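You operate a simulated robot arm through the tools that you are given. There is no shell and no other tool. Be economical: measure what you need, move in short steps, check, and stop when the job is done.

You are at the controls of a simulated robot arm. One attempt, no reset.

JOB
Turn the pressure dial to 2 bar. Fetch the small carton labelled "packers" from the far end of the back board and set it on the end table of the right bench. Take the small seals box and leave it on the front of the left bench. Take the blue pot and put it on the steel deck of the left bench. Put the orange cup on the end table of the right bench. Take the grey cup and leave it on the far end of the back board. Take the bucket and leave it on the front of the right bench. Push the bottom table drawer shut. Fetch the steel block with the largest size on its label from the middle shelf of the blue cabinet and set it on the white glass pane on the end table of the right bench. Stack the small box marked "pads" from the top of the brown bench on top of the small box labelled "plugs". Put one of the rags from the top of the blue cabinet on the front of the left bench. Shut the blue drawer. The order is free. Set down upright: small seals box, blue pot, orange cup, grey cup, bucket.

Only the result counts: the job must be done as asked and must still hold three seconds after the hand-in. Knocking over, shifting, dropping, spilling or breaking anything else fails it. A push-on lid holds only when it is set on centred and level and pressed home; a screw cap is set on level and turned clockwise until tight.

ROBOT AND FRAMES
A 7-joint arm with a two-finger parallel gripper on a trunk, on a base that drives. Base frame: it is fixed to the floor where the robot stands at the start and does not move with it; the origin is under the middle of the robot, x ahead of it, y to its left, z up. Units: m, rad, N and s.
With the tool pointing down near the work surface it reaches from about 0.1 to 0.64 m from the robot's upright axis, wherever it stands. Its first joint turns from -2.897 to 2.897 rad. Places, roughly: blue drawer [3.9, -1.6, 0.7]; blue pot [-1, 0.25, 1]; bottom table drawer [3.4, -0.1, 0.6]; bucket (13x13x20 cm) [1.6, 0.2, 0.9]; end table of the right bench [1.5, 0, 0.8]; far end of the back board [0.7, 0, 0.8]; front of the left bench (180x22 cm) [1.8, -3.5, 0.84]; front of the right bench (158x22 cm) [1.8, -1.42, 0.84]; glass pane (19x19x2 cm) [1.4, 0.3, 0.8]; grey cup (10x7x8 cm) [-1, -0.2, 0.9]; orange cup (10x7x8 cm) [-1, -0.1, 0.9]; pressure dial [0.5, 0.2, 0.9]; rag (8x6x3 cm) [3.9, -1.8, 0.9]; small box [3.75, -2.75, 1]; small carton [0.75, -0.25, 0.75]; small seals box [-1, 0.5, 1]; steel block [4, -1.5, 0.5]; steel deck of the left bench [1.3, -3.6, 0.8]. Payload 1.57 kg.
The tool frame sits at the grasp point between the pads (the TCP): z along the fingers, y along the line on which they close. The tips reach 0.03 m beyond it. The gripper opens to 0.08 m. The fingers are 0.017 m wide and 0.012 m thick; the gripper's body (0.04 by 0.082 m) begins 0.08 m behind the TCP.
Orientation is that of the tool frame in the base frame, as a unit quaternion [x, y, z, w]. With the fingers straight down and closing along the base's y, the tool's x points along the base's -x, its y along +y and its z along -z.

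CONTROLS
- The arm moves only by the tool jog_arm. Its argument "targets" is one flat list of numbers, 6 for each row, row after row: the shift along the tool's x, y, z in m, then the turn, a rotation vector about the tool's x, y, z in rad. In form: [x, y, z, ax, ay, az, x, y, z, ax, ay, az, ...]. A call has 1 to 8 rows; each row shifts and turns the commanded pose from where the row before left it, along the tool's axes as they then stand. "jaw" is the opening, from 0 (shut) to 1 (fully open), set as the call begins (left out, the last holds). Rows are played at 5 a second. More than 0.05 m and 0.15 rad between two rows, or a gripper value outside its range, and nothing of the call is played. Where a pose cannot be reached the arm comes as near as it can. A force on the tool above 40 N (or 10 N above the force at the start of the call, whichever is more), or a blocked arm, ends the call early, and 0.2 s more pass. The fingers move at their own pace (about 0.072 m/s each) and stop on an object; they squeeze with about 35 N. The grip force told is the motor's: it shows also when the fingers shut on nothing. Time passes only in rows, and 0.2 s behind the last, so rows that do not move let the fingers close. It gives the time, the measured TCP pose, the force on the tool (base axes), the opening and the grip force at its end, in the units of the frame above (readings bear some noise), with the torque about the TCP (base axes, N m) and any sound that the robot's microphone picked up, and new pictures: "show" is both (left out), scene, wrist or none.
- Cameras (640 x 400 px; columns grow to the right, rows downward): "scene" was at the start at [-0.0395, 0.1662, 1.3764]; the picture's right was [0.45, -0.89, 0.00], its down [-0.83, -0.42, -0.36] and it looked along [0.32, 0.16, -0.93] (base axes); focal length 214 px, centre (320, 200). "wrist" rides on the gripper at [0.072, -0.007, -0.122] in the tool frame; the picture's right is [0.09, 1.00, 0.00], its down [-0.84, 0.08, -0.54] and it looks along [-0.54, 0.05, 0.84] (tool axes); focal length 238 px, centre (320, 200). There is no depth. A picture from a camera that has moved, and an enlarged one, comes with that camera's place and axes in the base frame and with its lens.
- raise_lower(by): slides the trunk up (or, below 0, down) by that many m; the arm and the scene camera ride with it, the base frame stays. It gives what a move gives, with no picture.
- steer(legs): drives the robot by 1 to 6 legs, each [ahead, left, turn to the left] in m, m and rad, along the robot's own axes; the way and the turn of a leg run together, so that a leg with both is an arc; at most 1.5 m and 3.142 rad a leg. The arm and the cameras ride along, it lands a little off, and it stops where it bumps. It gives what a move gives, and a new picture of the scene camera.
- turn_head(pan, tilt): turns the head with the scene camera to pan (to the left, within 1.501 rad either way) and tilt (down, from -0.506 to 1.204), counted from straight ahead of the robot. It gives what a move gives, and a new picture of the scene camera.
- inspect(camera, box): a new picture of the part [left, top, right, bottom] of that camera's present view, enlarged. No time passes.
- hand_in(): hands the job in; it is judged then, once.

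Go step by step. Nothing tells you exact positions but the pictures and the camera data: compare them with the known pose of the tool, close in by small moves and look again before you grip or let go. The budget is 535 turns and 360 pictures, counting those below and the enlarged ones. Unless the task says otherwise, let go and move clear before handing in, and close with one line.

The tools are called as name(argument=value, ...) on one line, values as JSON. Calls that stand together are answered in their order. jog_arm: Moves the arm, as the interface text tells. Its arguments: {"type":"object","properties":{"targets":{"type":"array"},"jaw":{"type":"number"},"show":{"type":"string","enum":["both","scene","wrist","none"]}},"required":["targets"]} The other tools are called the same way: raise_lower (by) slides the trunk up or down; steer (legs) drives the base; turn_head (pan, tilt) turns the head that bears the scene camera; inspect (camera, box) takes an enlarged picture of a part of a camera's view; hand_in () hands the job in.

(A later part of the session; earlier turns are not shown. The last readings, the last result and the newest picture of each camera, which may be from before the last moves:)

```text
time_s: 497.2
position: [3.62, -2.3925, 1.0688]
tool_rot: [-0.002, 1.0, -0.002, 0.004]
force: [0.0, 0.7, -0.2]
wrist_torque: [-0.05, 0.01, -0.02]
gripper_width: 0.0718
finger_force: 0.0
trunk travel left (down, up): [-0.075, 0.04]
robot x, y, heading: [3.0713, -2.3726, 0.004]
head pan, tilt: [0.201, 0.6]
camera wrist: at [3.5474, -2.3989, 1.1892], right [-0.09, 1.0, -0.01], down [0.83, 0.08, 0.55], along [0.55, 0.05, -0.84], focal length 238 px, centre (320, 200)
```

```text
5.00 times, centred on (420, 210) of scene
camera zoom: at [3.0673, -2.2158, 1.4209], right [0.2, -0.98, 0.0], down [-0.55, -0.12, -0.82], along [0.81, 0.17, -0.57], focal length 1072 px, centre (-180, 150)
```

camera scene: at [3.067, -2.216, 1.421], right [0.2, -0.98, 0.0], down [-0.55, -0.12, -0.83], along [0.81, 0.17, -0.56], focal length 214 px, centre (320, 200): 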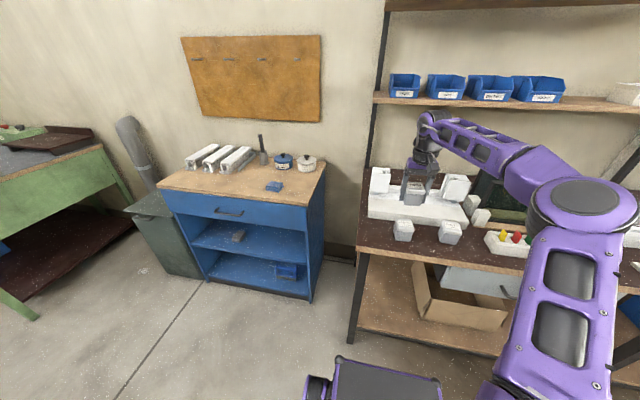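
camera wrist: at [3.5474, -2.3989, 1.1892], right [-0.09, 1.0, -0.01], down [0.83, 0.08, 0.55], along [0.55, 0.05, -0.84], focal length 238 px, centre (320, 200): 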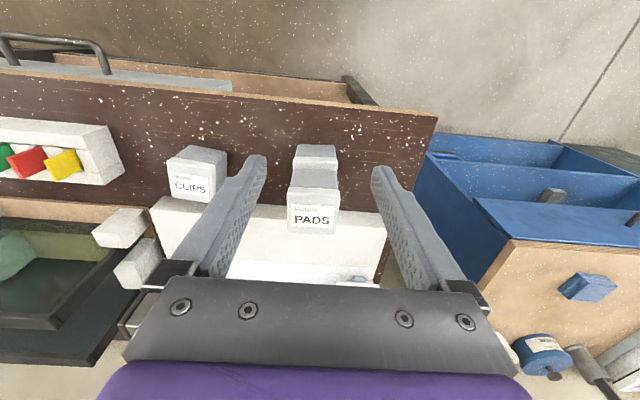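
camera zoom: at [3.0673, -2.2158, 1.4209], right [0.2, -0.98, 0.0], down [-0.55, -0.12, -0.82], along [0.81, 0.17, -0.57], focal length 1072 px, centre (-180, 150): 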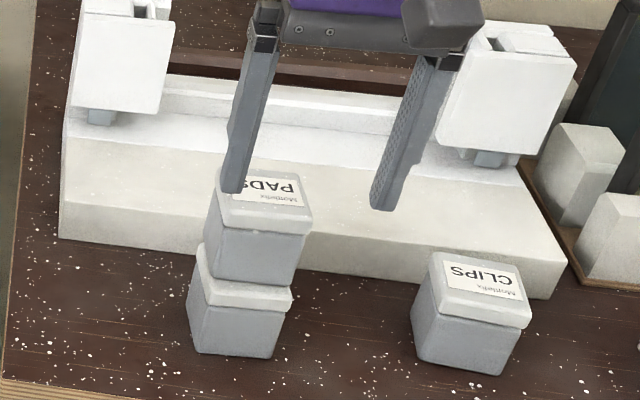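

steer(legs=[[-0.6, 0, 0], [0, 0, 1.567], [1.5, 0, 0], [1.5, 0, 0], [0.37, 0, 0]])

steer(legs=[[0, 0, 1.571], [1.4, 0, 0], [1.3, 0, 0], [0, 0.52, 0]])

```text
time_s: 520.6
position: [2.4117, 1.558, 1.0683]
tool_rot: [0.712, -0.702, -0.002, -0.005]
force: [-0.2, 0.2, -0.1]
wrist_torque: [0.0, 0.0, -0.02]
gripper_width: 0.072
finger_force: 0.0
trunk travel left (down, up): [-0.075, 0.04]
robot x, y, heading: [2.3992, 1.0071, 1.588]
head pan, tilt: [0.201, 0.6]
camera scene: at [2.2433, 1.0016, 1.421], right [0.98, 0.22, 0.0], down [0.12, -0.55, -0.83], along [-0.18, 0.81, -0.56], focal length 214 px, centre (320, 200)
```

scene: 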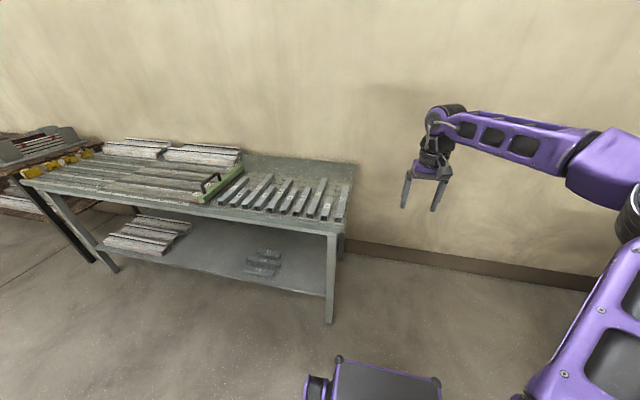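

```text
time_s: 542.8
position: [-0.854, 0.4789, 1.0686]
tool_rot: [1.0, 0.0, -0.006, -0.002]
force: [0.5, 0.0, -0.7]
wrist_torque: [0.01, 0.0, 0.03]
gripper_width: 0.0719
finger_force: 0.1
trunk travel left (down, up): [-0.075, 0.04]
robot x, y, heading: [-0.3042, 0.459, -3.138]
head pan, tilt: [0.201, 0.6]
camera scene: at [-0.3, 0.3029, 1.421], right [-0.2, 0.98, 0.0], down [0.55, 0.11, -0.83], along [-0.81, -0.17, -0.56], focal length 214 px, centre (320, 200)
```

scene: 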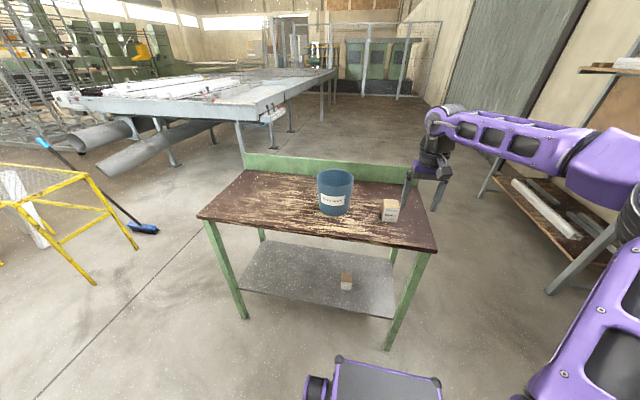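

inspect(camera="scene", box=[290, 150, 450, 250])

inspect(camera="scene", box=[320, 250, 400, 300])

inspect(camera="wrist", box=[0, 0, 640, 400])

```text
4.00 times, centred on (370, 200) of scene
camera zoom: at [-0.3, 0.3029, 1.421], right [-0.2, 0.98, 0.0], down [0.55, 0.11, -0.83], along [-0.81, -0.17, -0.56], focal length 858 px, centre (120, 200)
```

zoom: 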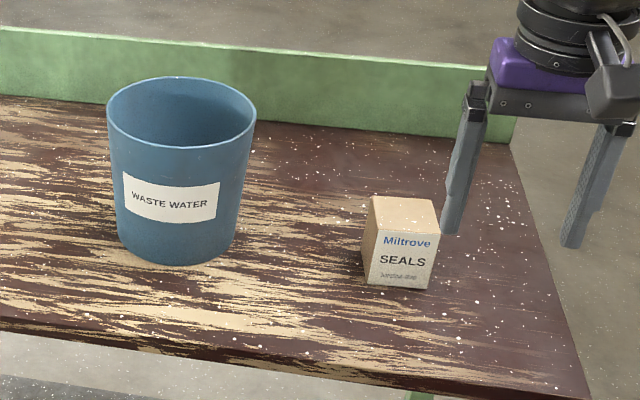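

```text
8.00 times, centred on (360, 275) of scene
camera zoom: at [-0.3, 0.3029, 1.421], right [-0.2, 0.98, 0.0], down [0.55, 0.11, -0.83], along [-0.81, -0.17, -0.56], focal length 1716 px, centre (0, -400)
```

zoom: 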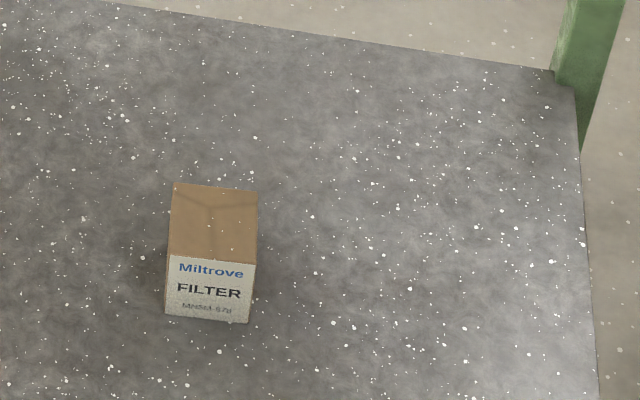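

```text
1.00 times, centred on (320, 200) of wrist (not enlarged: the box is as wide or as high as the picture)
camera zoom: at [-0.7812, 0.4847, 1.1892], right [0.09, -1.0, -0.01], down [-0.83, -0.08, 0.55], along [-0.55, -0.05, -0.83], focal length 238 px, centre (320, 200)
```

zoom: 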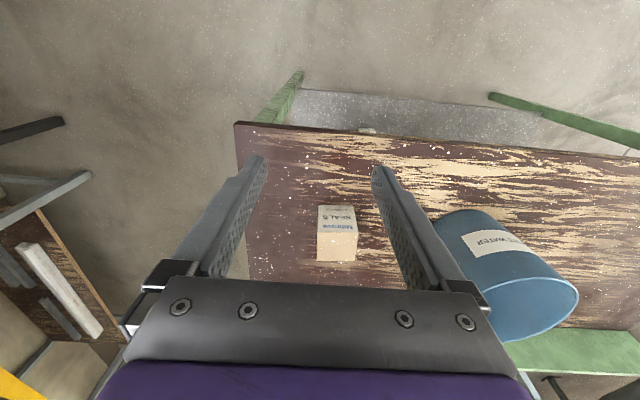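

steer(legs=[[0.13, 0.04, 0]])

jog_arm(targets=[-0.025, 0, 0.02, 0, 0, 0, -0.025, 0, 0.02, 0, 0, 0], jaw=1, show="wrist")

```text
time_s: 544.1
position: [-0.9816, 0.4382, 1.0684]
tool_rot: [1.0, -0.001, -0.005, -0.002]
force: [-0.4, -0.2, 0.1]
wrist_torque: [0.01, 0.06, -0.01]
gripper_width: 0.0719
finger_force: 0.0
trunk travel left (down, up): [-0.075, 0.04]
robot x, y, heading: [-0.4344, 0.4194, -3.137]
head pan, tilt: [0.201, 0.6]
camera scene: at [-0.4281, 0.2625, 1.421], right [-0.2, 0.98, 0.0], down [0.55, 0.12, -0.83], along [-0.81, -0.17, -0.56], focal length 214 px, centre (320, 200)
```

scene: 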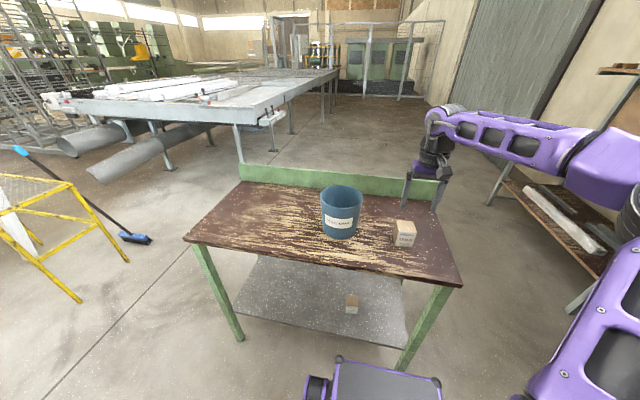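

```text
time_s: 544.7
position: [-1.0338, 0.4387, 1.0277]
tool_rot: [1.0, 0.0, -0.005, -0.001]
force: [0.1, 0.3, 0.3]
wrist_torque: [0.01, 0.04, 0.0]
gripper_width: 0.08
finger_force: 0.1
trunk travel left (down, up): [-0.075, 0.04]
robot x, y, heading: [-0.431, 0.4184, -3.142]
head pan, tilt: [0.201, 0.6]
camera wrist: at [-0.9597, 0.444, 1.1493], right [0.09, -1.0, -0.01], down [-0.83, -0.08, 0.55], along [-0.55, -0.05, -0.83], focal length 238 px, centre (320, 200)
```

wrist: 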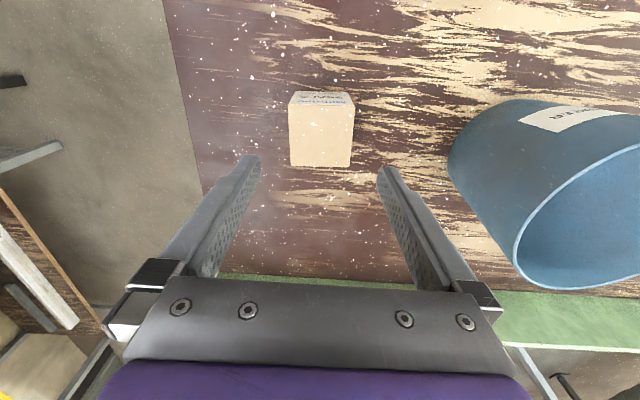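

jog_arm(targets=[0.005, 0.0015, 0.04, 0, 0, 0, 0, 0, 0.04, 0, 0, 0, 0, 0, 0.035, 0, 0, 0], show="wrist")

```text
time_s: 545.5
position: [-1.0307, 0.4366, 0.9135]
tool_rot: [1.0, -0.001, -0.005, -0.003]
force: [0.0, -0.4, -0.1]
wrist_torque: [-0.01, 0.0, 0.01]
gripper_width: 0.0798
finger_force: 0.0
trunk travel left (down, up): [-0.075, 0.04]
robot x, y, heading: [-0.4332, 0.42, -3.134]
head pan, tilt: [0.201, 0.6]
camera wrist: at [-0.9569, 0.4424, 1.0346], right [0.09, -1.0, -0.01], down [-0.83, -0.08, 0.55], along [-0.55, -0.05, -0.83], focal length 238 px, centre (320, 200)
```

wrist: 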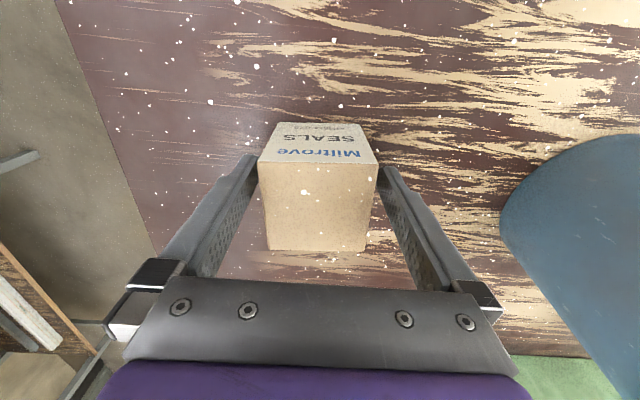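

jog_arm(targets=[0, 0, 0.012, 0, 0, 0, 0, 0, 0, 0, 0, 0], show="none")

jog_arm(targets=[0, 0, 0, 0, 0, 0, 0, 0, 0, 0, 0, 0, 0, 0, 0, 0, 0, 0, 0, 0, 0, 0, 0, 0], jaw=0, show="none")

jog_arm(targets=[0, 0, -0.003, 0, 0, 0, 0, 0, -0.004, 0, 0, 0, 0, 0, -0.008, 0, 0, 0, 0, 0, -0.012, 0, 0, 0, 0, 0, -0.02, 0, 0, 0, 0, 0, -0.03, 0, 0, 0, 0, 0, -0.04, 0, 0, 0, 0, 0, -0.04, 0, 0, 0], show="wrist")

```text
time_s: 546.1
position: [-1.0311, 0.4371, 0.9008]
tool_rot: [1.0, 0.0, -0.005, -0.001]
force: [0.7, -0.9, -0.2]
wrist_torque: [-0.03, 0.0, 0.02]
gripper_width: 0.08
finger_force: 0.0
trunk travel left (down, up): [-0.075, 0.04]
robot x, y, heading: [-0.4321, 0.4203, -3.143]
head pan, tilt: [0.201, 0.6]
```

```text
time_s: 547.1
position: [-1.0303, 0.4378, 0.9012]
tool_rot: [1.0, 0.0, -0.005, -0.003]
force: [0.4, -0.4, 1.1]
wrist_torque: [0.01, 0.03, 0.0]
gripper_width: 0.0601
finger_force: 35.0
trunk travel left (down, up): [-0.075, 0.04]
robot x, y, heading: [-0.433, 0.4198, -3.139]
head pan, tilt: [0.201, 0.6]
```

```text
time_s: 548.9
position: [-1.0275, 0.4373, 1.0602]
tool_rot: [1.0, -0.001, -0.005, -0.002]
force: [0.3, 0.8, -0.8]
wrist_torque: [0.0, -0.02, 0.0]
gripper_width: 0.0601
finger_force: 34.9
trunk travel left (down, up): [-0.075, 0.04]
robot x, y, heading: [-0.4314, 0.4192, -3.141]
head pan, tilt: [0.201, 0.6]
camera wrist: at [-0.9549, 0.4425, 1.18], right [0.09, -1.0, -0.01], down [-0.83, -0.08, 0.55], along [-0.55, -0.05, -0.84], focal length 238 px, centre (320, 200)
```

wrist: 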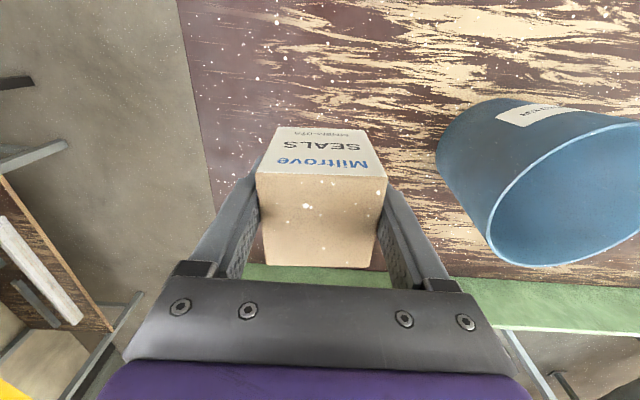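

jog_arm(targets=[0.03, 0, 0, 0, 0, 0, 0.04, 0, -0.005, 0, 0, 0, 0.04, 0, -0.005, 0, 0, 0], show="none")

steer(legs=[[-0.25, 0, 0], [0, -0.58, 0], [-1.4, 0, 0], [-1.4, 0, 0]])

steer(legs=[[0, 1.4, 0], [0, 1.4, 0], [0, 1.3, 0]])

```text
time_s: 549.7
position: [-0.9185, 0.4365, 1.069]
tool_rot: [1.0, 0.0, -0.005, -0.002]
force: [0.0, -0.3, -1.3]
wrist_torque: [0.01, 0.01, 0.03]
gripper_width: 0.0603
finger_force: 34.7
trunk travel left (down, up): [-0.075, 0.04]
robot x, y, heading: [-0.4362, 0.4152, -3.135]
head pan, tilt: [0.201, 0.6]
```

```text
time_s: 570.3
position: [2.139, 1.0341, 1.0676]
tool_rot: [1.0, 0.0, -0.005, -0.003]
force: [-0.3, -0.1, -1.5]
wrist_torque: [0.0, -0.03, -0.03]
gripper_width: 0.0596
finger_force: 35.2
trunk travel left (down, up): [-0.075, 0.04]
robot x, y, heading: [2.6252, 1.0167, -3.137]
head pan, tilt: [0.201, 0.6]
camera scene: at [2.63, 0.8603, 1.421], right [-0.2, 0.98, 0.0], down [0.55, 0.12, -0.83], along [-0.81, -0.17, -0.56], focal length 214 px, centre (320, 200)
```

scene: 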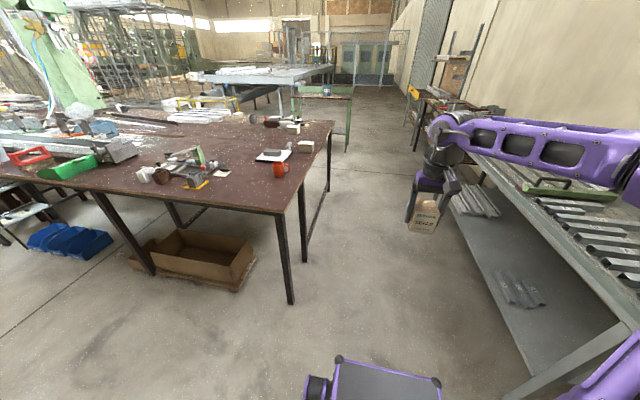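

```text
time_s: 609.3
position: [2.1582, -3.0454, 1.0663]
tool_rot: [1.0, -0.001, -0.005, -0.002]
force: [-0.1, -0.4, -1.8]
wrist_torque: [0.01, -0.01, 0.04]
gripper_width: 0.0595
finger_force: 34.7
trunk travel left (down, up): [-0.075, 0.04]
robot x, y, heading: [2.6474, -3.063, -3.137]
head pan, tilt: [0.201, 0.6]
camera scene: at [2.6487, -3.2196, 1.421], right [-0.2, 0.98, 0.0], down [0.55, 0.12, -0.83], along [-0.81, -0.17, -0.56], focal length 214 px, centre (320, 200)
```

scene: 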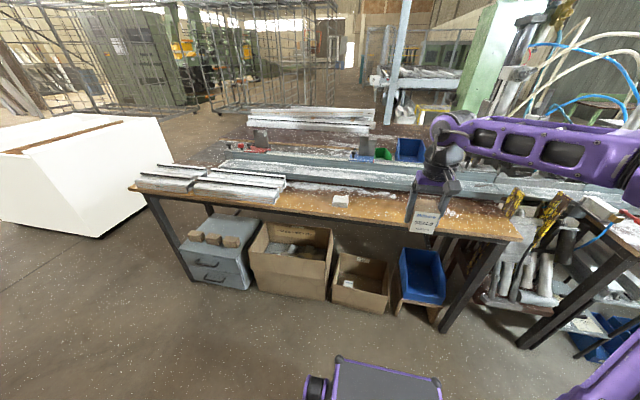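

steer(legs=[[0.2, 0.05, 0]])

jog_arm(targets=[-0.04, 0, 0, 0, 0, 0, -0.045, 0, 0, 0, 0, 0, -0.043, 0, 0, 0, 0, 0, 0, 0, 0.04, 0, 0, 0, 0, 0, 0.04, 0, 0, 0], show="both")

```text
time_s: 610.9
position: [1.9591, -3.0944, 1.0679]
tool_rot: [1.0, -0.001, -0.006, -0.002]
force: [-0.1, 0.0, -0.4]
wrist_torque: [0.0, 0.01, 0.03]
gripper_width: 0.0596
finger_force: 35.0
trunk travel left (down, up): [-0.075, 0.04]
robot x, y, heading: [2.4479, -3.1148, -3.142]
head pan, tilt: [0.201, 0.6]
camera scene: at [2.45, -3.2709, 1.421], right [-0.2, 0.98, 0.0], down [0.55, 0.11, -0.83], along [-0.81, -0.17, -0.56], focal length 214 px, centre (320, 200)
```

scene: 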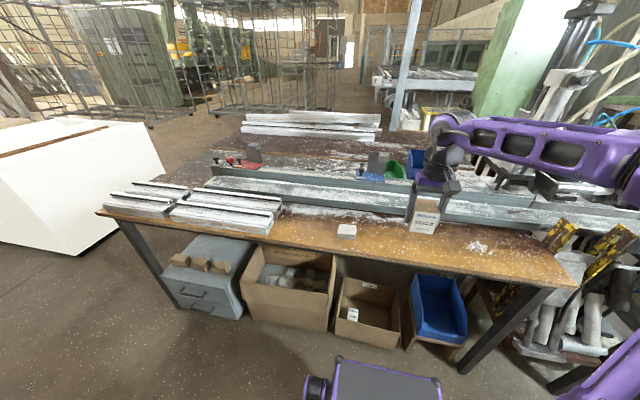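

```text
time_s: 612.1
position: [1.8309, -3.095, 0.9885]
tool_rot: [1.0, -0.001, -0.005, -0.002]
force: [0.3, -0.7, -1.7]
wrist_torque: [0.04, 0.0, 0.01]
gripper_width: 0.0597
finger_force: 34.6
trunk travel left (down, up): [-0.075, 0.04]
robot x, y, heading: [2.4457, -3.1154, -3.139]
head pan, tilt: [0.201, 0.6]
camera scene: at [2.4501, -3.271, 1.421], right [-0.2, 0.98, 0.0], down [0.55, 0.11, -0.83], along [-0.81, -0.17, -0.56], focal length 214 px, centre (320, 200)
camera wrist: at [1.9043, -3.0895, 1.1093], right [0.09, -1.0, -0.01], down [-0.83, -0.08, 0.55], along [-0.55, -0.04, -0.83], focal length 238 px, centre (320, 200)
```

scene: 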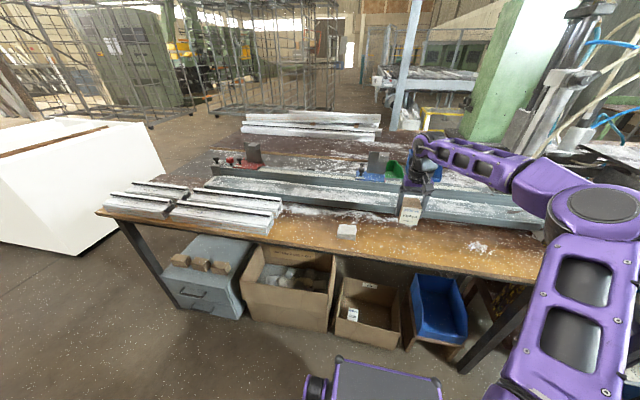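
wrist: 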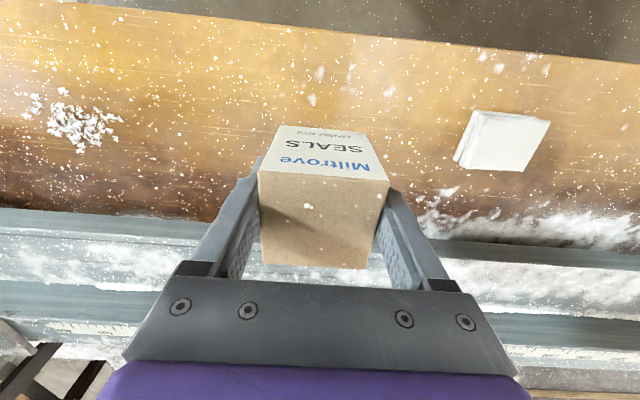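

jog_arm(targets=[0, 0, 0.04, 0, 0, 0, 0, 0, 0.04, 0, 0, 0, 0, 0, 0.015, 0, 0, 0, 0, 0, 0.006, 0, 0, 0], show="none")

jog_arm(targets=[0, 0, 0.003, 0, 0, 0], show="none")

jog_arm(targets=[0, 0, 0.003, 0, 0, 0], show="none")

```text
time_s: 613.1
position: [1.8301, -3.0954, 0.8883]
tool_rot: [1.0, -0.001, -0.005, -0.003]
force: [-0.6, 0.8, -0.4]
wrist_torque: [-0.05, -0.02, 0.0]
gripper_width: 0.0594
finger_force: 35.0
trunk travel left (down, up): [-0.075, 0.04]
robot x, y, heading: [2.4465, -3.1144, -3.137]
head pan, tilt: [0.201, 0.6]
```

```text
time_s: 613.5
position: [1.8304, -3.0955, 0.8847]
tool_rot: [1.0, -0.001, -0.004, -0.002]
force: [-1.0, 0.4, -1.5]
wrist_torque: [0.01, -0.05, -0.02]
gripper_width: 0.0595
finger_force: 34.8
trunk travel left (down, up): [-0.075, 0.04]
robot x, y, heading: [2.4452, -3.1159, -3.14]
head pan, tilt: [0.201, 0.6]
```

```text
time_s: 613.9
position: [1.8305, -3.0952, 0.8813]
tool_rot: [1.0, -0.001, -0.006, -0.002]
force: [-0.1, 0.9, -0.9]
wrist_torque: [0.02, 0.0, -0.01]
gripper_width: 0.0594
finger_force: 35.4
trunk travel left (down, up): [-0.075, 0.04]
robot x, y, heading: [2.4431, -3.1138, -3.14]
head pan, tilt: [0.201, 0.6]
```

jog_arm(targets=[0, 0, 0.003, 0, 0, 0], show="none")

jog_arm(targets=[0, 0, 0.002, 0, 0, 0], show="none")

```text
time_s: 614.3
position: [1.8298, -3.0949, 0.8809]
tool_rot: [1.0, -0.002, -0.006, -0.002]
force: [1.8, 2.2, 14.7]
wrist_torque: [-0.44, -0.45, 0.09]
gripper_width: 0.0593
finger_force: 35.2
trunk travel left (down, up): [-0.075, 0.04]
robot x, y, heading: [2.4423, -3.1164, -3.139]
head pan, tilt: [0.201, 0.6]
```

```text
time_s: 614.7
position: [1.83, -3.0948, 0.881]
tool_rot: [1.0, -0.002, -0.009, -0.001]
force: [0.1, 2.5, 32.3]
wrist_torque: [-0.37, -0.55, 0.01]
gripper_width: 0.0596
finger_force: 35.4
trunk travel left (down, up): [-0.075, 0.04]
robot x, y, heading: [2.4446, -3.1159, -3.141]
head pan, tilt: [0.201, 0.6]
```

jog_arm(targets=[0, 0, -0.003, 0, 0, 0], show="none")

jog_arm(targets=[0, 0, 0, 0, 0, 0, 0, 0, 0, 0, 0, 0, 0, 0, -0.015, 0, 0, 0, 0, 0, -0.03, 0, 0, 0, 0, 0, -0.04, 0, 0, 0, 0, 0, -0.05, 0, 0, 0, 0.04, 0, -0.02, 0, 0, 0, 0.045, 0, 0, 0, 0, 0], jaw=1, show="both")

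```text
time_s: 615.1
position: [1.8292, -3.0939, 0.882]
tool_rot: [1.0, 0.0, -0.007, -0.002]
force: [-4.8, 0.5, 24.3]
wrist_torque: [-0.46, 0.43, -0.05]
gripper_width: 0.0595
finger_force: 34.2
trunk travel left (down, up): [-0.075, 0.04]
robot x, y, heading: [2.4477, -3.1122, -3.141]
head pan, tilt: [0.201, 0.6]
```

```text
time_s: 616.9
position: [1.9172, -3.0947, 1.0336]
tool_rot: [1.0, -0.001, -0.005, -0.003]
force: [0.2, 0.4, -0.1]
wrist_torque: [-0.01, -0.03, 0.01]
gripper_width: 0.0803
finger_force: 0.0
trunk travel left (down, up): [-0.075, 0.04]
robot x, y, heading: [2.4467, -3.1144, -3.14]
head pan, tilt: [0.201, 0.6]
camera scene: at [2.4498, -3.271, 1.421], right [-0.2, 0.98, 0.0], down [0.55, 0.11, -0.82], along [-0.81, -0.17, -0.57], focal length 214 px, centre (320, 200)
camera wrist: at [1.99, -3.0899, 1.1541], right [0.09, -1.0, -0.01], down [-0.83, -0.08, 0.55], along [-0.55, -0.04, -0.83], focal length 238 px, centre (320, 200)
```

scene: 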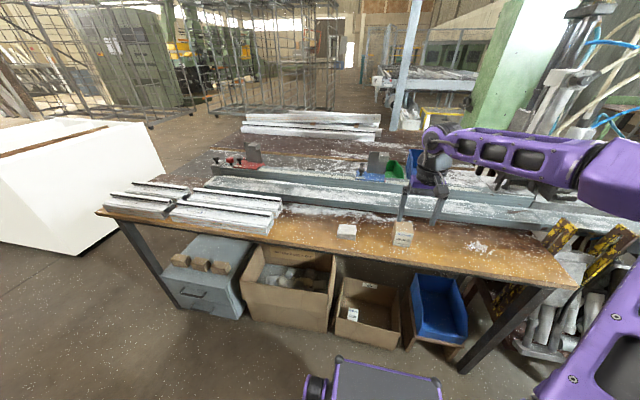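
wrist: 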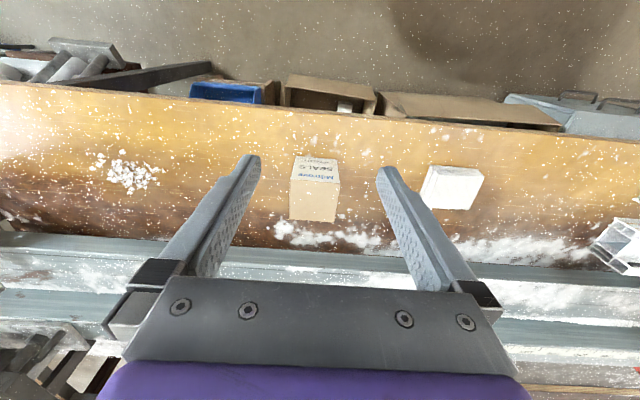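

turn_head(pan=0.3, tilt=0.45)

inspect(camera="scene", box=[180, 110, 500, 310])

```text
time_s: 617.6
position: [1.9161, -3.0949, 1.0325]
tool_rot: [1.0, -0.001, -0.005, -0.003]
force: [-0.2, 0.2, -0.3]
wrist_torque: [-0.02, 0.01, -0.02]
gripper_width: 0.08
finger_force: 0.0
trunk travel left (down, up): [-0.075, 0.04]
robot x, y, heading: [2.4426, -3.1116, -3.141]
head pan, tilt: [0.3, 0.45]
camera scene: at [2.4488, -3.2804, 1.4345], right [-0.3, 0.95, 0.0], down [0.42, 0.13, -0.9], along [-0.86, -0.27, -0.44], focal length 214 px, centre (320, 200)
```

scene: 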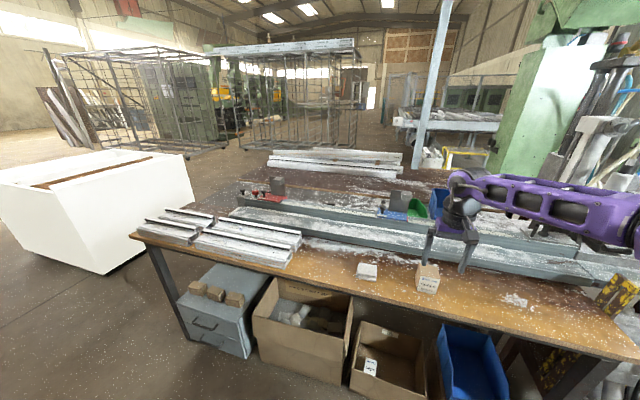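

```text
2.00 times, centred on (340, 210) of scene
camera zoom: at [2.4488, -3.2804, 1.4345], right [-0.3, 0.95, 0.0], down [0.42, 0.13, -0.9], along [-0.86, -0.27, -0.44], focal length 429 px, centre (280, 180)
```

zoom: 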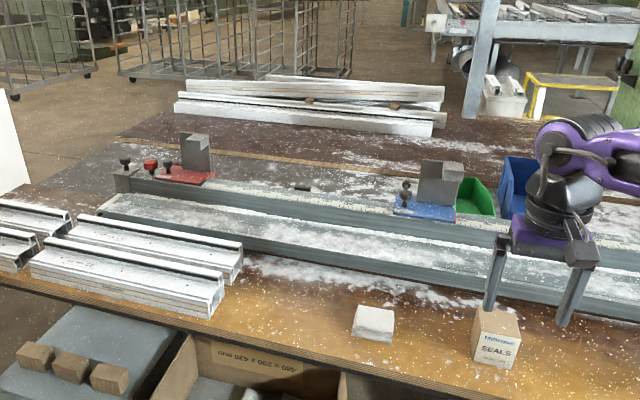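

steer(legs=[[-0.18, 0, 0], [0, -1.4, 0], [0, -1.4, 0], [0, -1.33, 0]])

steer(legs=[[1.4, 0, 0], [1.45, 0, 0], [0, 0.78, 0], [0.15, 0, 0]])

```text
time_s: 658.0
position: [2.0753, 1.0165, 1.0341]
tool_rot: [1.0, -0.002, -0.005, -0.002]
force: [-0.9, 0.0, 0.3]
wrist_torque: [0.0, 0.02, 0.02]
gripper_width: 0.0798
finger_force: 0.1
trunk travel left (down, up): [-0.075, 0.04]
robot x, y, heading: [2.6054, 0.996, -3.143]
head pan, tilt: [0.3, 0.45]
camera scene: at [2.6085, 0.8304, 1.4345], right [-0.3, 0.95, 0.0], down [0.42, 0.13, -0.9], along [-0.86, -0.27, -0.44], focal length 214 px, centre (320, 200)
```

scene: 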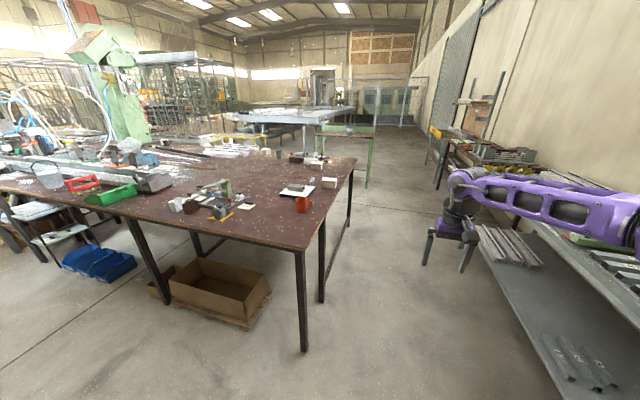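

```text
time_s: 680.3
position: [-0.9025, 0.1649, 1.0329]
tool_rot: [1.0, 0.012, -0.005, -0.001]
force: [-0.9, -0.3, -0.1]
wrist_torque: [-0.03, 0.0, -0.03]
gripper_width: 0.0798
finger_force: 0.0
trunk travel left (down, up): [-0.075, 0.04]
robot x, y, heading: [-0.3745, 0.1598, -3.119]
head pan, tilt: [0.3, 0.45]
camera scene: at [-0.365, -0.0062, 1.4345], right [-0.32, 0.95, 0.0], down [0.41, 0.14, -0.9], along [-0.85, -0.29, -0.44], focal length 214 px, centre (320, 200)
```

scene: 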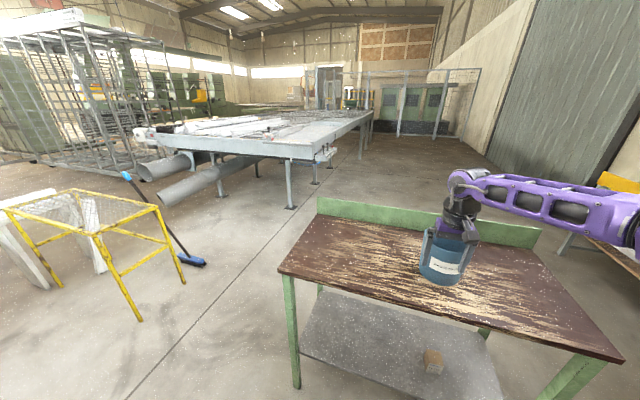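

jog_arm(targets=[0, 0, -0.04, 0, 0, 0, 0, 0, -0.04, 0, 0, 0, 0, 0, -0.04, 0, 0, 0], show="wrist")

turn_head(pan=-0.1, tilt=0.9)

inspect(camera="scene", box=[300, 80, 460, 200])

```text
time_s: 681.1
position: [-0.9008, 0.1659, 1.1536]
tool_rot: [1.0, 0.011, -0.005, -0.002]
force: [-0.3, 1.2, -0.3]
wrist_torque: [0.0, -0.03, 0.0]
gripper_width: 0.0798
finger_force: 0.1
trunk travel left (down, up): [-0.075, 0.04]
robot x, y, heading: [-0.3743, 0.1589, -3.113]
head pan, tilt: [0.3, 0.45]
camera wrist: at [-0.8284, 0.1729, 1.2745], right [0.12, -0.99, -0.01], down [-0.83, -0.1, 0.55], along [-0.55, -0.06, -0.84], focal length 238 px, centre (320, 200)
```

wrist: 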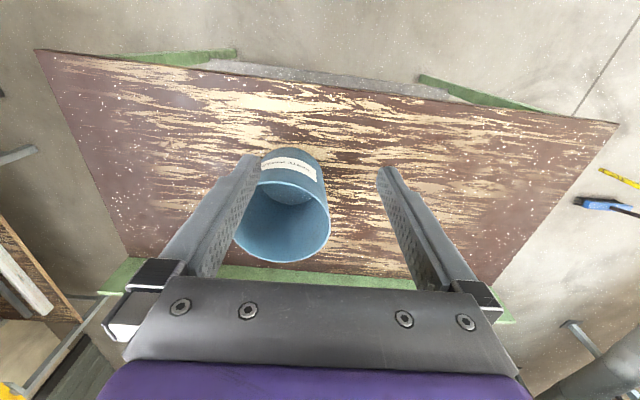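

```text
time_s: 682.0
position: [-0.9011, 0.1654, 1.154]
tool_rot: [1.0, 0.011, -0.004, -0.003]
force: [-0.7, -1.2, 0.0]
wrist_torque: [0.02, 0.0, -0.02]
gripper_width: 0.0801
finger_force: 0.0
trunk travel left (down, up): [-0.075, 0.04]
robot x, y, heading: [-0.375, 0.1598, -3.112]
head pan, tilt: [-0.099, 0.901]
camera scene: at [-0.3535, 0.0287, 1.3963], right [0.07, 1.0, 0.0], down [0.78, -0.06, -0.62], along [-0.62, 0.04, -0.78], focal length 214 px, centre (320, 200)
```

scene: 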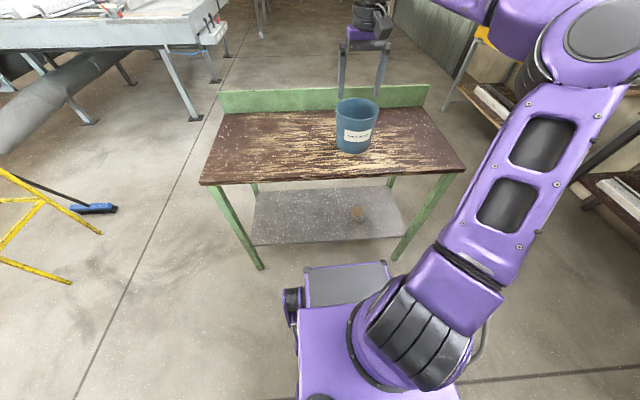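

```text
3.33 times, centred on (380, 140) of scene
camera zoom: at [-0.3535, 0.0287, 1.3963], right [0.07, 1.0, 0.0], down [0.78, -0.06, -0.62], along [-0.62, 0.04, -0.78], focal length 715 px, centre (120, 400)
```

zoom: 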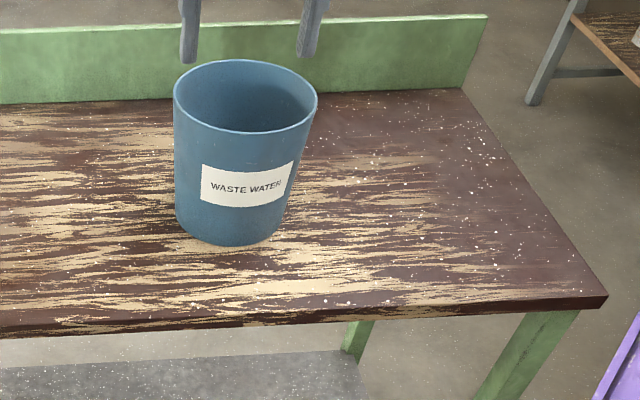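

inspect(camera="wrist", box=[200, 130, 360, 280])

```text
2.67 times, centred on (280, 205) of wrist
camera zoom: at [-0.8284, 0.1728, 1.2738], right [0.11, -0.99, -0.01], down [-0.83, -0.1, 0.55], along [-0.55, -0.06, -0.83], focal length 636 px, centre (427, 187)
```

zoom: 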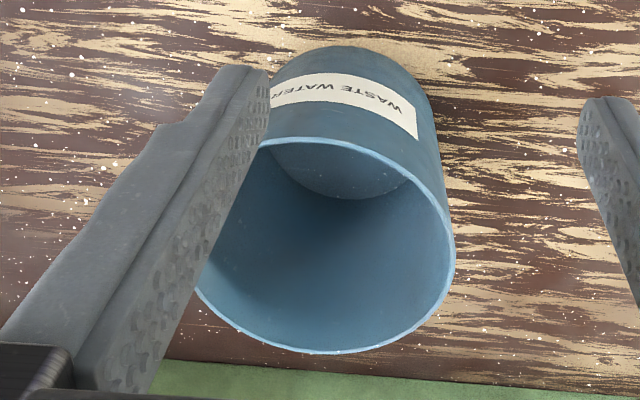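

jog_arm(targets=[0, 0, 0, 0, 0, 0.143, 0, 0, 0, 0, 0, 0.143, 0, 0, 0, 0, 0, 0.143, 0, 0, 0, 0, 0, 0.143, 0, 0, 0, 0, 0, 0.143, 0, 0, 0, 0, 0, 0.143], jaw=0.7, show="none")

jog_arm(targets=[0, 0, 0, 0, 0, 0.143, 0, 0, 0, 0, 0, 0.143, 0, 0, 0, 0, 0, 0.143, 0, 0, 0, 0, 0, 0.143, 0, 0, 0, 0, 0, 0.143, -0.018, 0.03, 0, 0, 0, 0, -0.018, 0.03, 0, 0, 0, 0], show="wrist")

```text
time_s: 683.4
position: [-0.901, 0.1649, 1.1538]
tool_rot: [0.914, -0.406, -0.006, 0.0]
force: [0.4, 0.1, 0.5]
wrist_torque: [0.01, -0.03, -0.01]
gripper_width: 0.0561
finger_force: 0.1
trunk travel left (down, up): [-0.075, 0.04]
robot x, y, heading: [-0.3743, 0.1577, -3.118]
head pan, tilt: [-0.099, 0.901]
```

```text
time_s: 685.0
position: [-0.9624, 0.1984, 1.1553]
tool_rot: [0.715, -0.699, -0.005, 0.002]
force: [1.0, -1.0, -0.7]
wrist_torque: [-0.02, 0.06, 0.01]
gripper_width: 0.0563
finger_force: 0.1
trunk travel left (down, up): [-0.075, 0.04]
robot x, y, heading: [-0.3746, 0.159, -3.116]
head pan, tilt: [-0.099, 0.901]
camera wrist: at [-0.9532, 0.1271, 1.2754], right [-0.99, -0.11, 0.01], down [-0.09, 0.83, 0.55], along [-0.07, 0.54, -0.84], focal length 238 px, centre (320, 200)
```

wrist: 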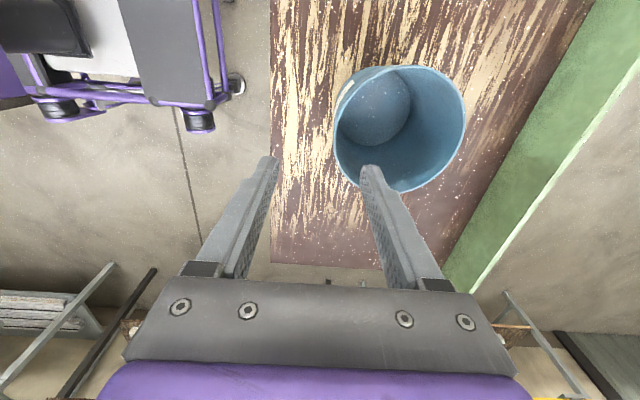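

jog_arm(targets=[0, 0.019, 0.03, 0, 0, 0, 0, 0, 0.04, 0, 0, 0, 0, 0, 0.025, 0, 0, 0], show="wrist")

```text
time_s: 685.8
position: [-0.9823, 0.199, 1.0601]
tool_rot: [0.714, -0.7, -0.004, 0.002]
force: [0.3, 0.8, 0.2]
wrist_torque: [-0.04, -0.01, 0.0]
gripper_width: 0.056
finger_force: 0.0
trunk travel left (down, up): [-0.075, 0.04]
robot x, y, heading: [-0.3729, 0.1598, -3.113]
head pan, tilt: [-0.099, 0.901]
camera wrist: at [-0.9729, 0.1266, 1.1798], right [-0.99, -0.11, 0.01], down [-0.09, 0.83, 0.55], along [-0.07, 0.54, -0.84], focal length 238 px, centre (320, 200)
```

wrist: 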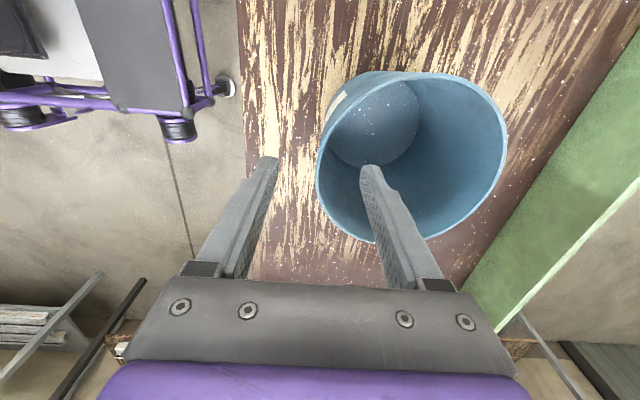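

jog_arm(targets=[-0.006, -0.003, 0.02, 0, 0, 0, 0, 0, 0.03, 0, 0, 0, 0, 0, 0.025, 0, 0, 0], show="wrist")

```text
time_s: 686.6
position: [-0.9792, 0.2068, 0.9853]
tool_rot: [0.715, -0.699, -0.006, 0.002]
force: [-0.3, 0.2, 0.4]
wrist_torque: [0.0, 0.01, -0.01]
gripper_width: 0.0559
finger_force: 0.0
trunk travel left (down, up): [-0.075, 0.04]
robot x, y, heading: [-0.3747, 0.1615, -3.114]
head pan, tilt: [-0.099, 0.901]
camera wrist: at [-0.9699, 0.1337, 1.1057], right [-0.99, -0.11, 0.01], down [-0.09, 0.83, 0.55], along [-0.07, 0.54, -0.84], focal length 238 px, centre (320, 200)
```

wrist: 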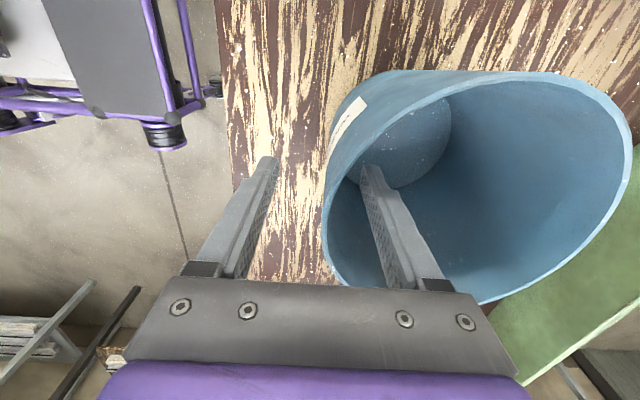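

Fingers straddle the near wall. Close and lift slowly.

jog_arm(targets=[0, 0, 0, 0, 0, 0, 0, 0, 0, 0, 0, 0, 0, 0, 0, 0, 0, 0, 0, 0, 0, 0, 0, 0], jaw=0, show="none")

jog_arm(targets=[0, 0, -0.003, 0, 0, 0, 0, 0, -0.003, 0, 0, 0, 0, 0, -0.004, 0, 0, 0, 0, 0, -0.006, 0, 0, 0, 0, 0, -0.008, 0, 0, 0], show="both")

```text
time_s: 687.6
position: [-0.9799, 0.2059, 0.9862]
tool_rot: [0.714, -0.7, -0.007, 0.003]
force: [-3.3, 0.4, 7.0]
wrist_torque: [0.06, 1.45, -0.02]
gripper_width: 0.0048
finger_force: 25.2
trunk travel left (down, up): [-0.075, 0.04]
robot x, y, heading: [-0.3739, 0.1534, -3.113]
head pan, tilt: [-0.099, 0.901]
```

```text
time_s: 688.8
position: [-0.979, 0.2068, 1.0078]
tool_rot: [0.714, -0.7, -0.005, 0.001]
force: [0.1, 0.0, -1.9]
wrist_torque: [0.0, -0.18, -0.02]
gripper_width: 0.0028
finger_force: 23.4
trunk travel left (down, up): [-0.075, 0.04]
robot x, y, heading: [-0.3693, 0.1615, -3.114]
head pan, tilt: [-0.099, 0.901]
camera scene: at [-0.3537, 0.0288, 1.3962], right [0.07, 1.0, 0.0], down [0.78, -0.06, -0.62], along [-0.62, 0.04, -0.78], focal length 214 px, centre (320, 200)
camera wrist: at [-0.9697, 0.1332, 1.1287], right [-0.99, -0.11, 0.01], down [-0.09, 0.83, 0.55], along [-0.07, 0.54, -0.84], focal length 238 px, centre (320, 200)
```

scene: 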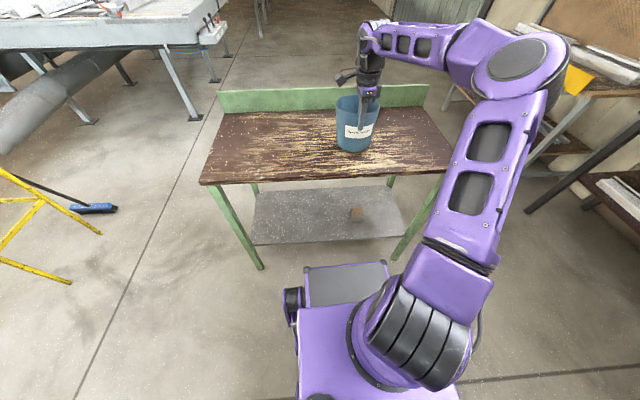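
wrist: 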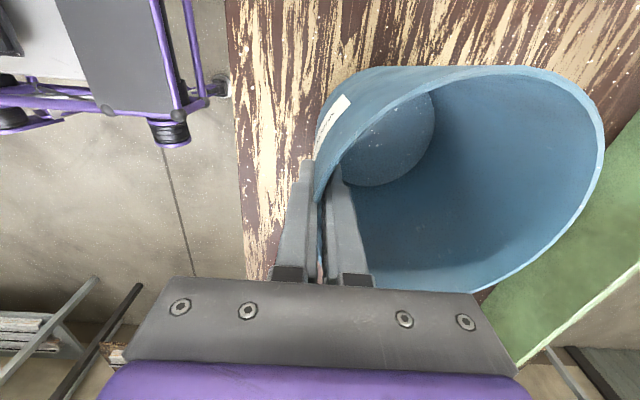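

jog_arm(targets=[0, 0, -0.008, 0, 0, 0, 0, 0, -0.008, 0, 0, 0, 0, 0, -0.008, 0, 0, 0], show="wrist")

inspect(camera="scene", box=[300, 80, 460, 200])

```text
time_s: 689.6
position: [-0.9797, 0.2054, 1.0323]
tool_rot: [0.715, -0.7, -0.005, 0.003]
force: [0.4, 0.0, -2.2]
wrist_torque: [0.04, -0.21, -0.02]
gripper_width: 0.0028
finger_force: 23.8
trunk travel left (down, up): [-0.075, 0.04]
robot x, y, heading: [-0.3747, 0.1595, -3.114]
head pan, tilt: [-0.099, 0.901]
camera wrist: at [-0.9695, 0.1332, 1.1531], right [-0.99, -0.11, 0.01], down [-0.09, 0.83, 0.55], along [-0.07, 0.54, -0.84], focal length 238 px, centre (320, 200)
```

wrist: 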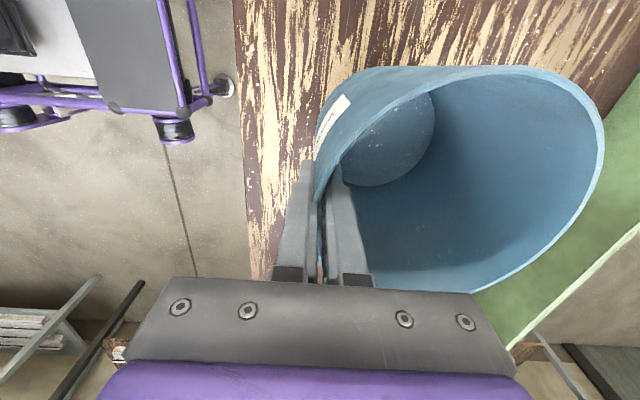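

```text
3.33 times, centred on (380, 140) of scene
camera zoom: at [-0.3537, 0.0288, 1.3962], right [0.07, 1.0, 0.0], down [0.78, -0.06, -0.62], along [-0.62, 0.04, -0.78], focal length 715 px, centre (120, 400)
```

zoom: 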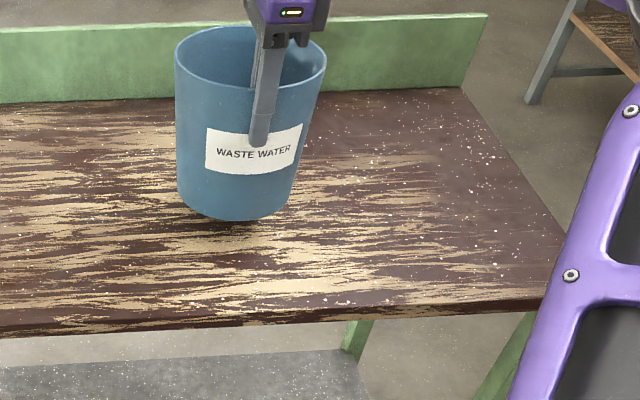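

jog_arm(targets=[0, 0, -0.015, 0, 0, 0, 0, 0, -0.02, 0, 0, 0, 0, 0, -0.025, 0, 0, 0, 0, 0, -0.025, 0, 0, 0, 0, -0.025, 0, 0, 0, 0, 0, -0.03, 0, 0, 0, 0, 0, -0.03, 0, 0, 0, 0, 0, -0.03, 0, 0, 0, 0], show="wrist")

steer(legs=[[-0.2, 0, 0], [0, -0.83, 0], [-1.4, 0, 0], [-1.4, 0, 0]])

```text
time_s: 691.4
position: [-0.8629, 0.2085, 1.1154]
tool_rot: [0.715, -0.699, -0.006, 0.002]
force: [0.2, -0.7, -2.7]
wrist_torque: [0.0, -0.18, -0.01]
gripper_width: 0.0027
finger_force: 23.8
trunk travel left (down, up): [-0.075, 0.04]
robot x, y, heading: [-0.3696, 0.1601, -3.113]
head pan, tilt: [-0.099, 0.901]
camera wrist: at [-0.8529, 0.1355, 1.2364], right [-0.99, -0.11, 0.01], down [-0.09, 0.83, 0.55], along [-0.07, 0.54, -0.84], focal length 238 px, centre (320, 200)
```

wrist: 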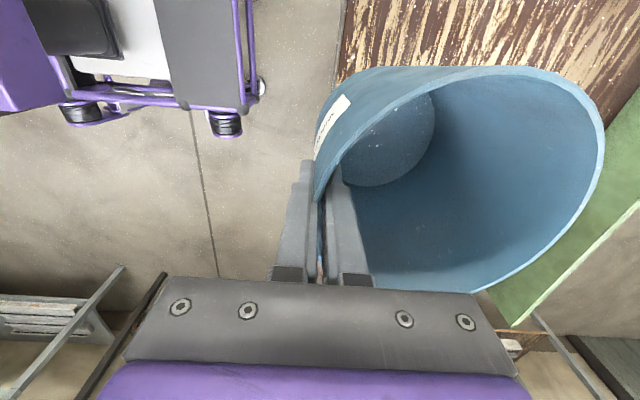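

```text
time_s: 714.2
position: [2.1395, 1.1575, 1.1157]
tool_rot: [0.718, -0.696, -0.006, 0.002]
force: [-0.8, -0.7, -2.6]
wrist_torque: [-0.01, -0.19, 0.03]
gripper_width: 0.0026
finger_force: 24.1
trunk travel left (down, up): [-0.075, 0.04]
robot x, y, heading: [2.6302, 1.1117, -3.1]
head pan, tilt: [-0.099, 0.901]
camera scene: at [2.6513, 0.9844, 1.3962], right [0.06, 1.0, 0.0], down [0.78, -0.05, -0.62], along [-0.62, 0.04, -0.78], focal length 214 px, centre (320, 200)
```

scene: 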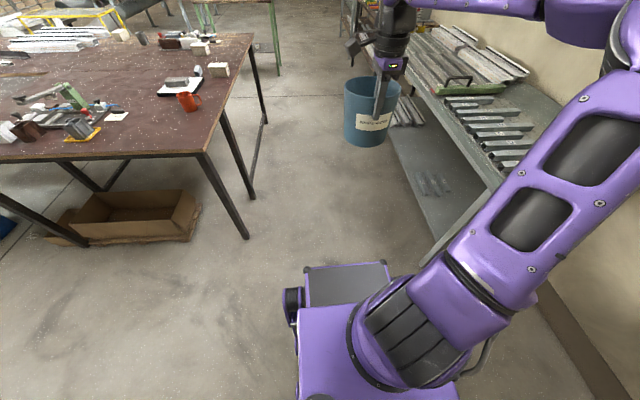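

steer(legs=[[0, 0, -0.041], [0, 1.45, 0], [0, 1.45, 0], [0, 1.45, 0]])

turn_head(pan=0.6, tilt=0.5)

```text
time_s: 755.9
position: [2.1368, -3.1515, 1.1154]
tool_rot: [0.709, -0.706, -0.005, 0.001]
force: [0.6, -0.6, -2.7]
wrist_torque: [0.0, -0.2, -0.04]
gripper_width: 0.0028
finger_force: 23.3
trunk travel left (down, up): [-0.075, 0.04]
robot x, y, heading: [2.6243, -3.2076, -3.128]
head pan, tilt: [-0.099, 0.901]
camera scene: at [2.6428, -3.3409, 1.3962], right [0.09, 1.0, 0.0], down [0.78, -0.07, -0.62], along [-0.62, 0.05, -0.78], focal length 214 px, centre (320, 200)
```

scene: 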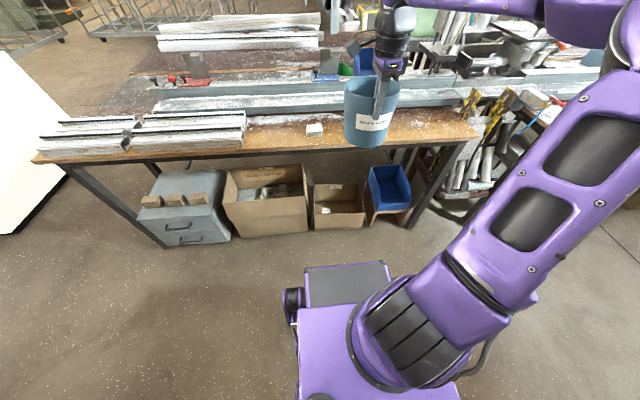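

```text
time_s: 757.0
position: [2.1367, -3.1523, 1.1152]
tool_rot: [0.708, -0.706, -0.005, 0.001]
force: [0.1, -0.8, -3.8]
wrist_torque: [0.0, -0.17, -0.01]
gripper_width: 0.0026
finger_force: 24.0
trunk travel left (down, up): [-0.075, 0.04]
robot x, y, heading: [2.6239, -3.2092, -3.13]
head pan, tilt: [0.6, 0.499]
camera scene: at [2.6434, -3.3998, 1.43], right [-0.57, 0.82, 0.0], down [0.39, 0.27, -0.88], along [-0.72, -0.5, -0.48], focal length 214 px, centre (320, 200)
```

scene: 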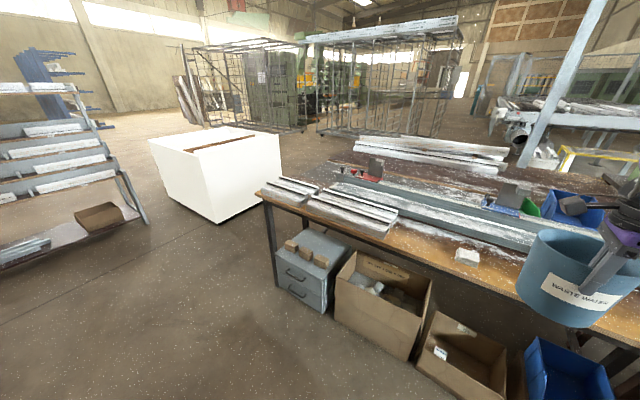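

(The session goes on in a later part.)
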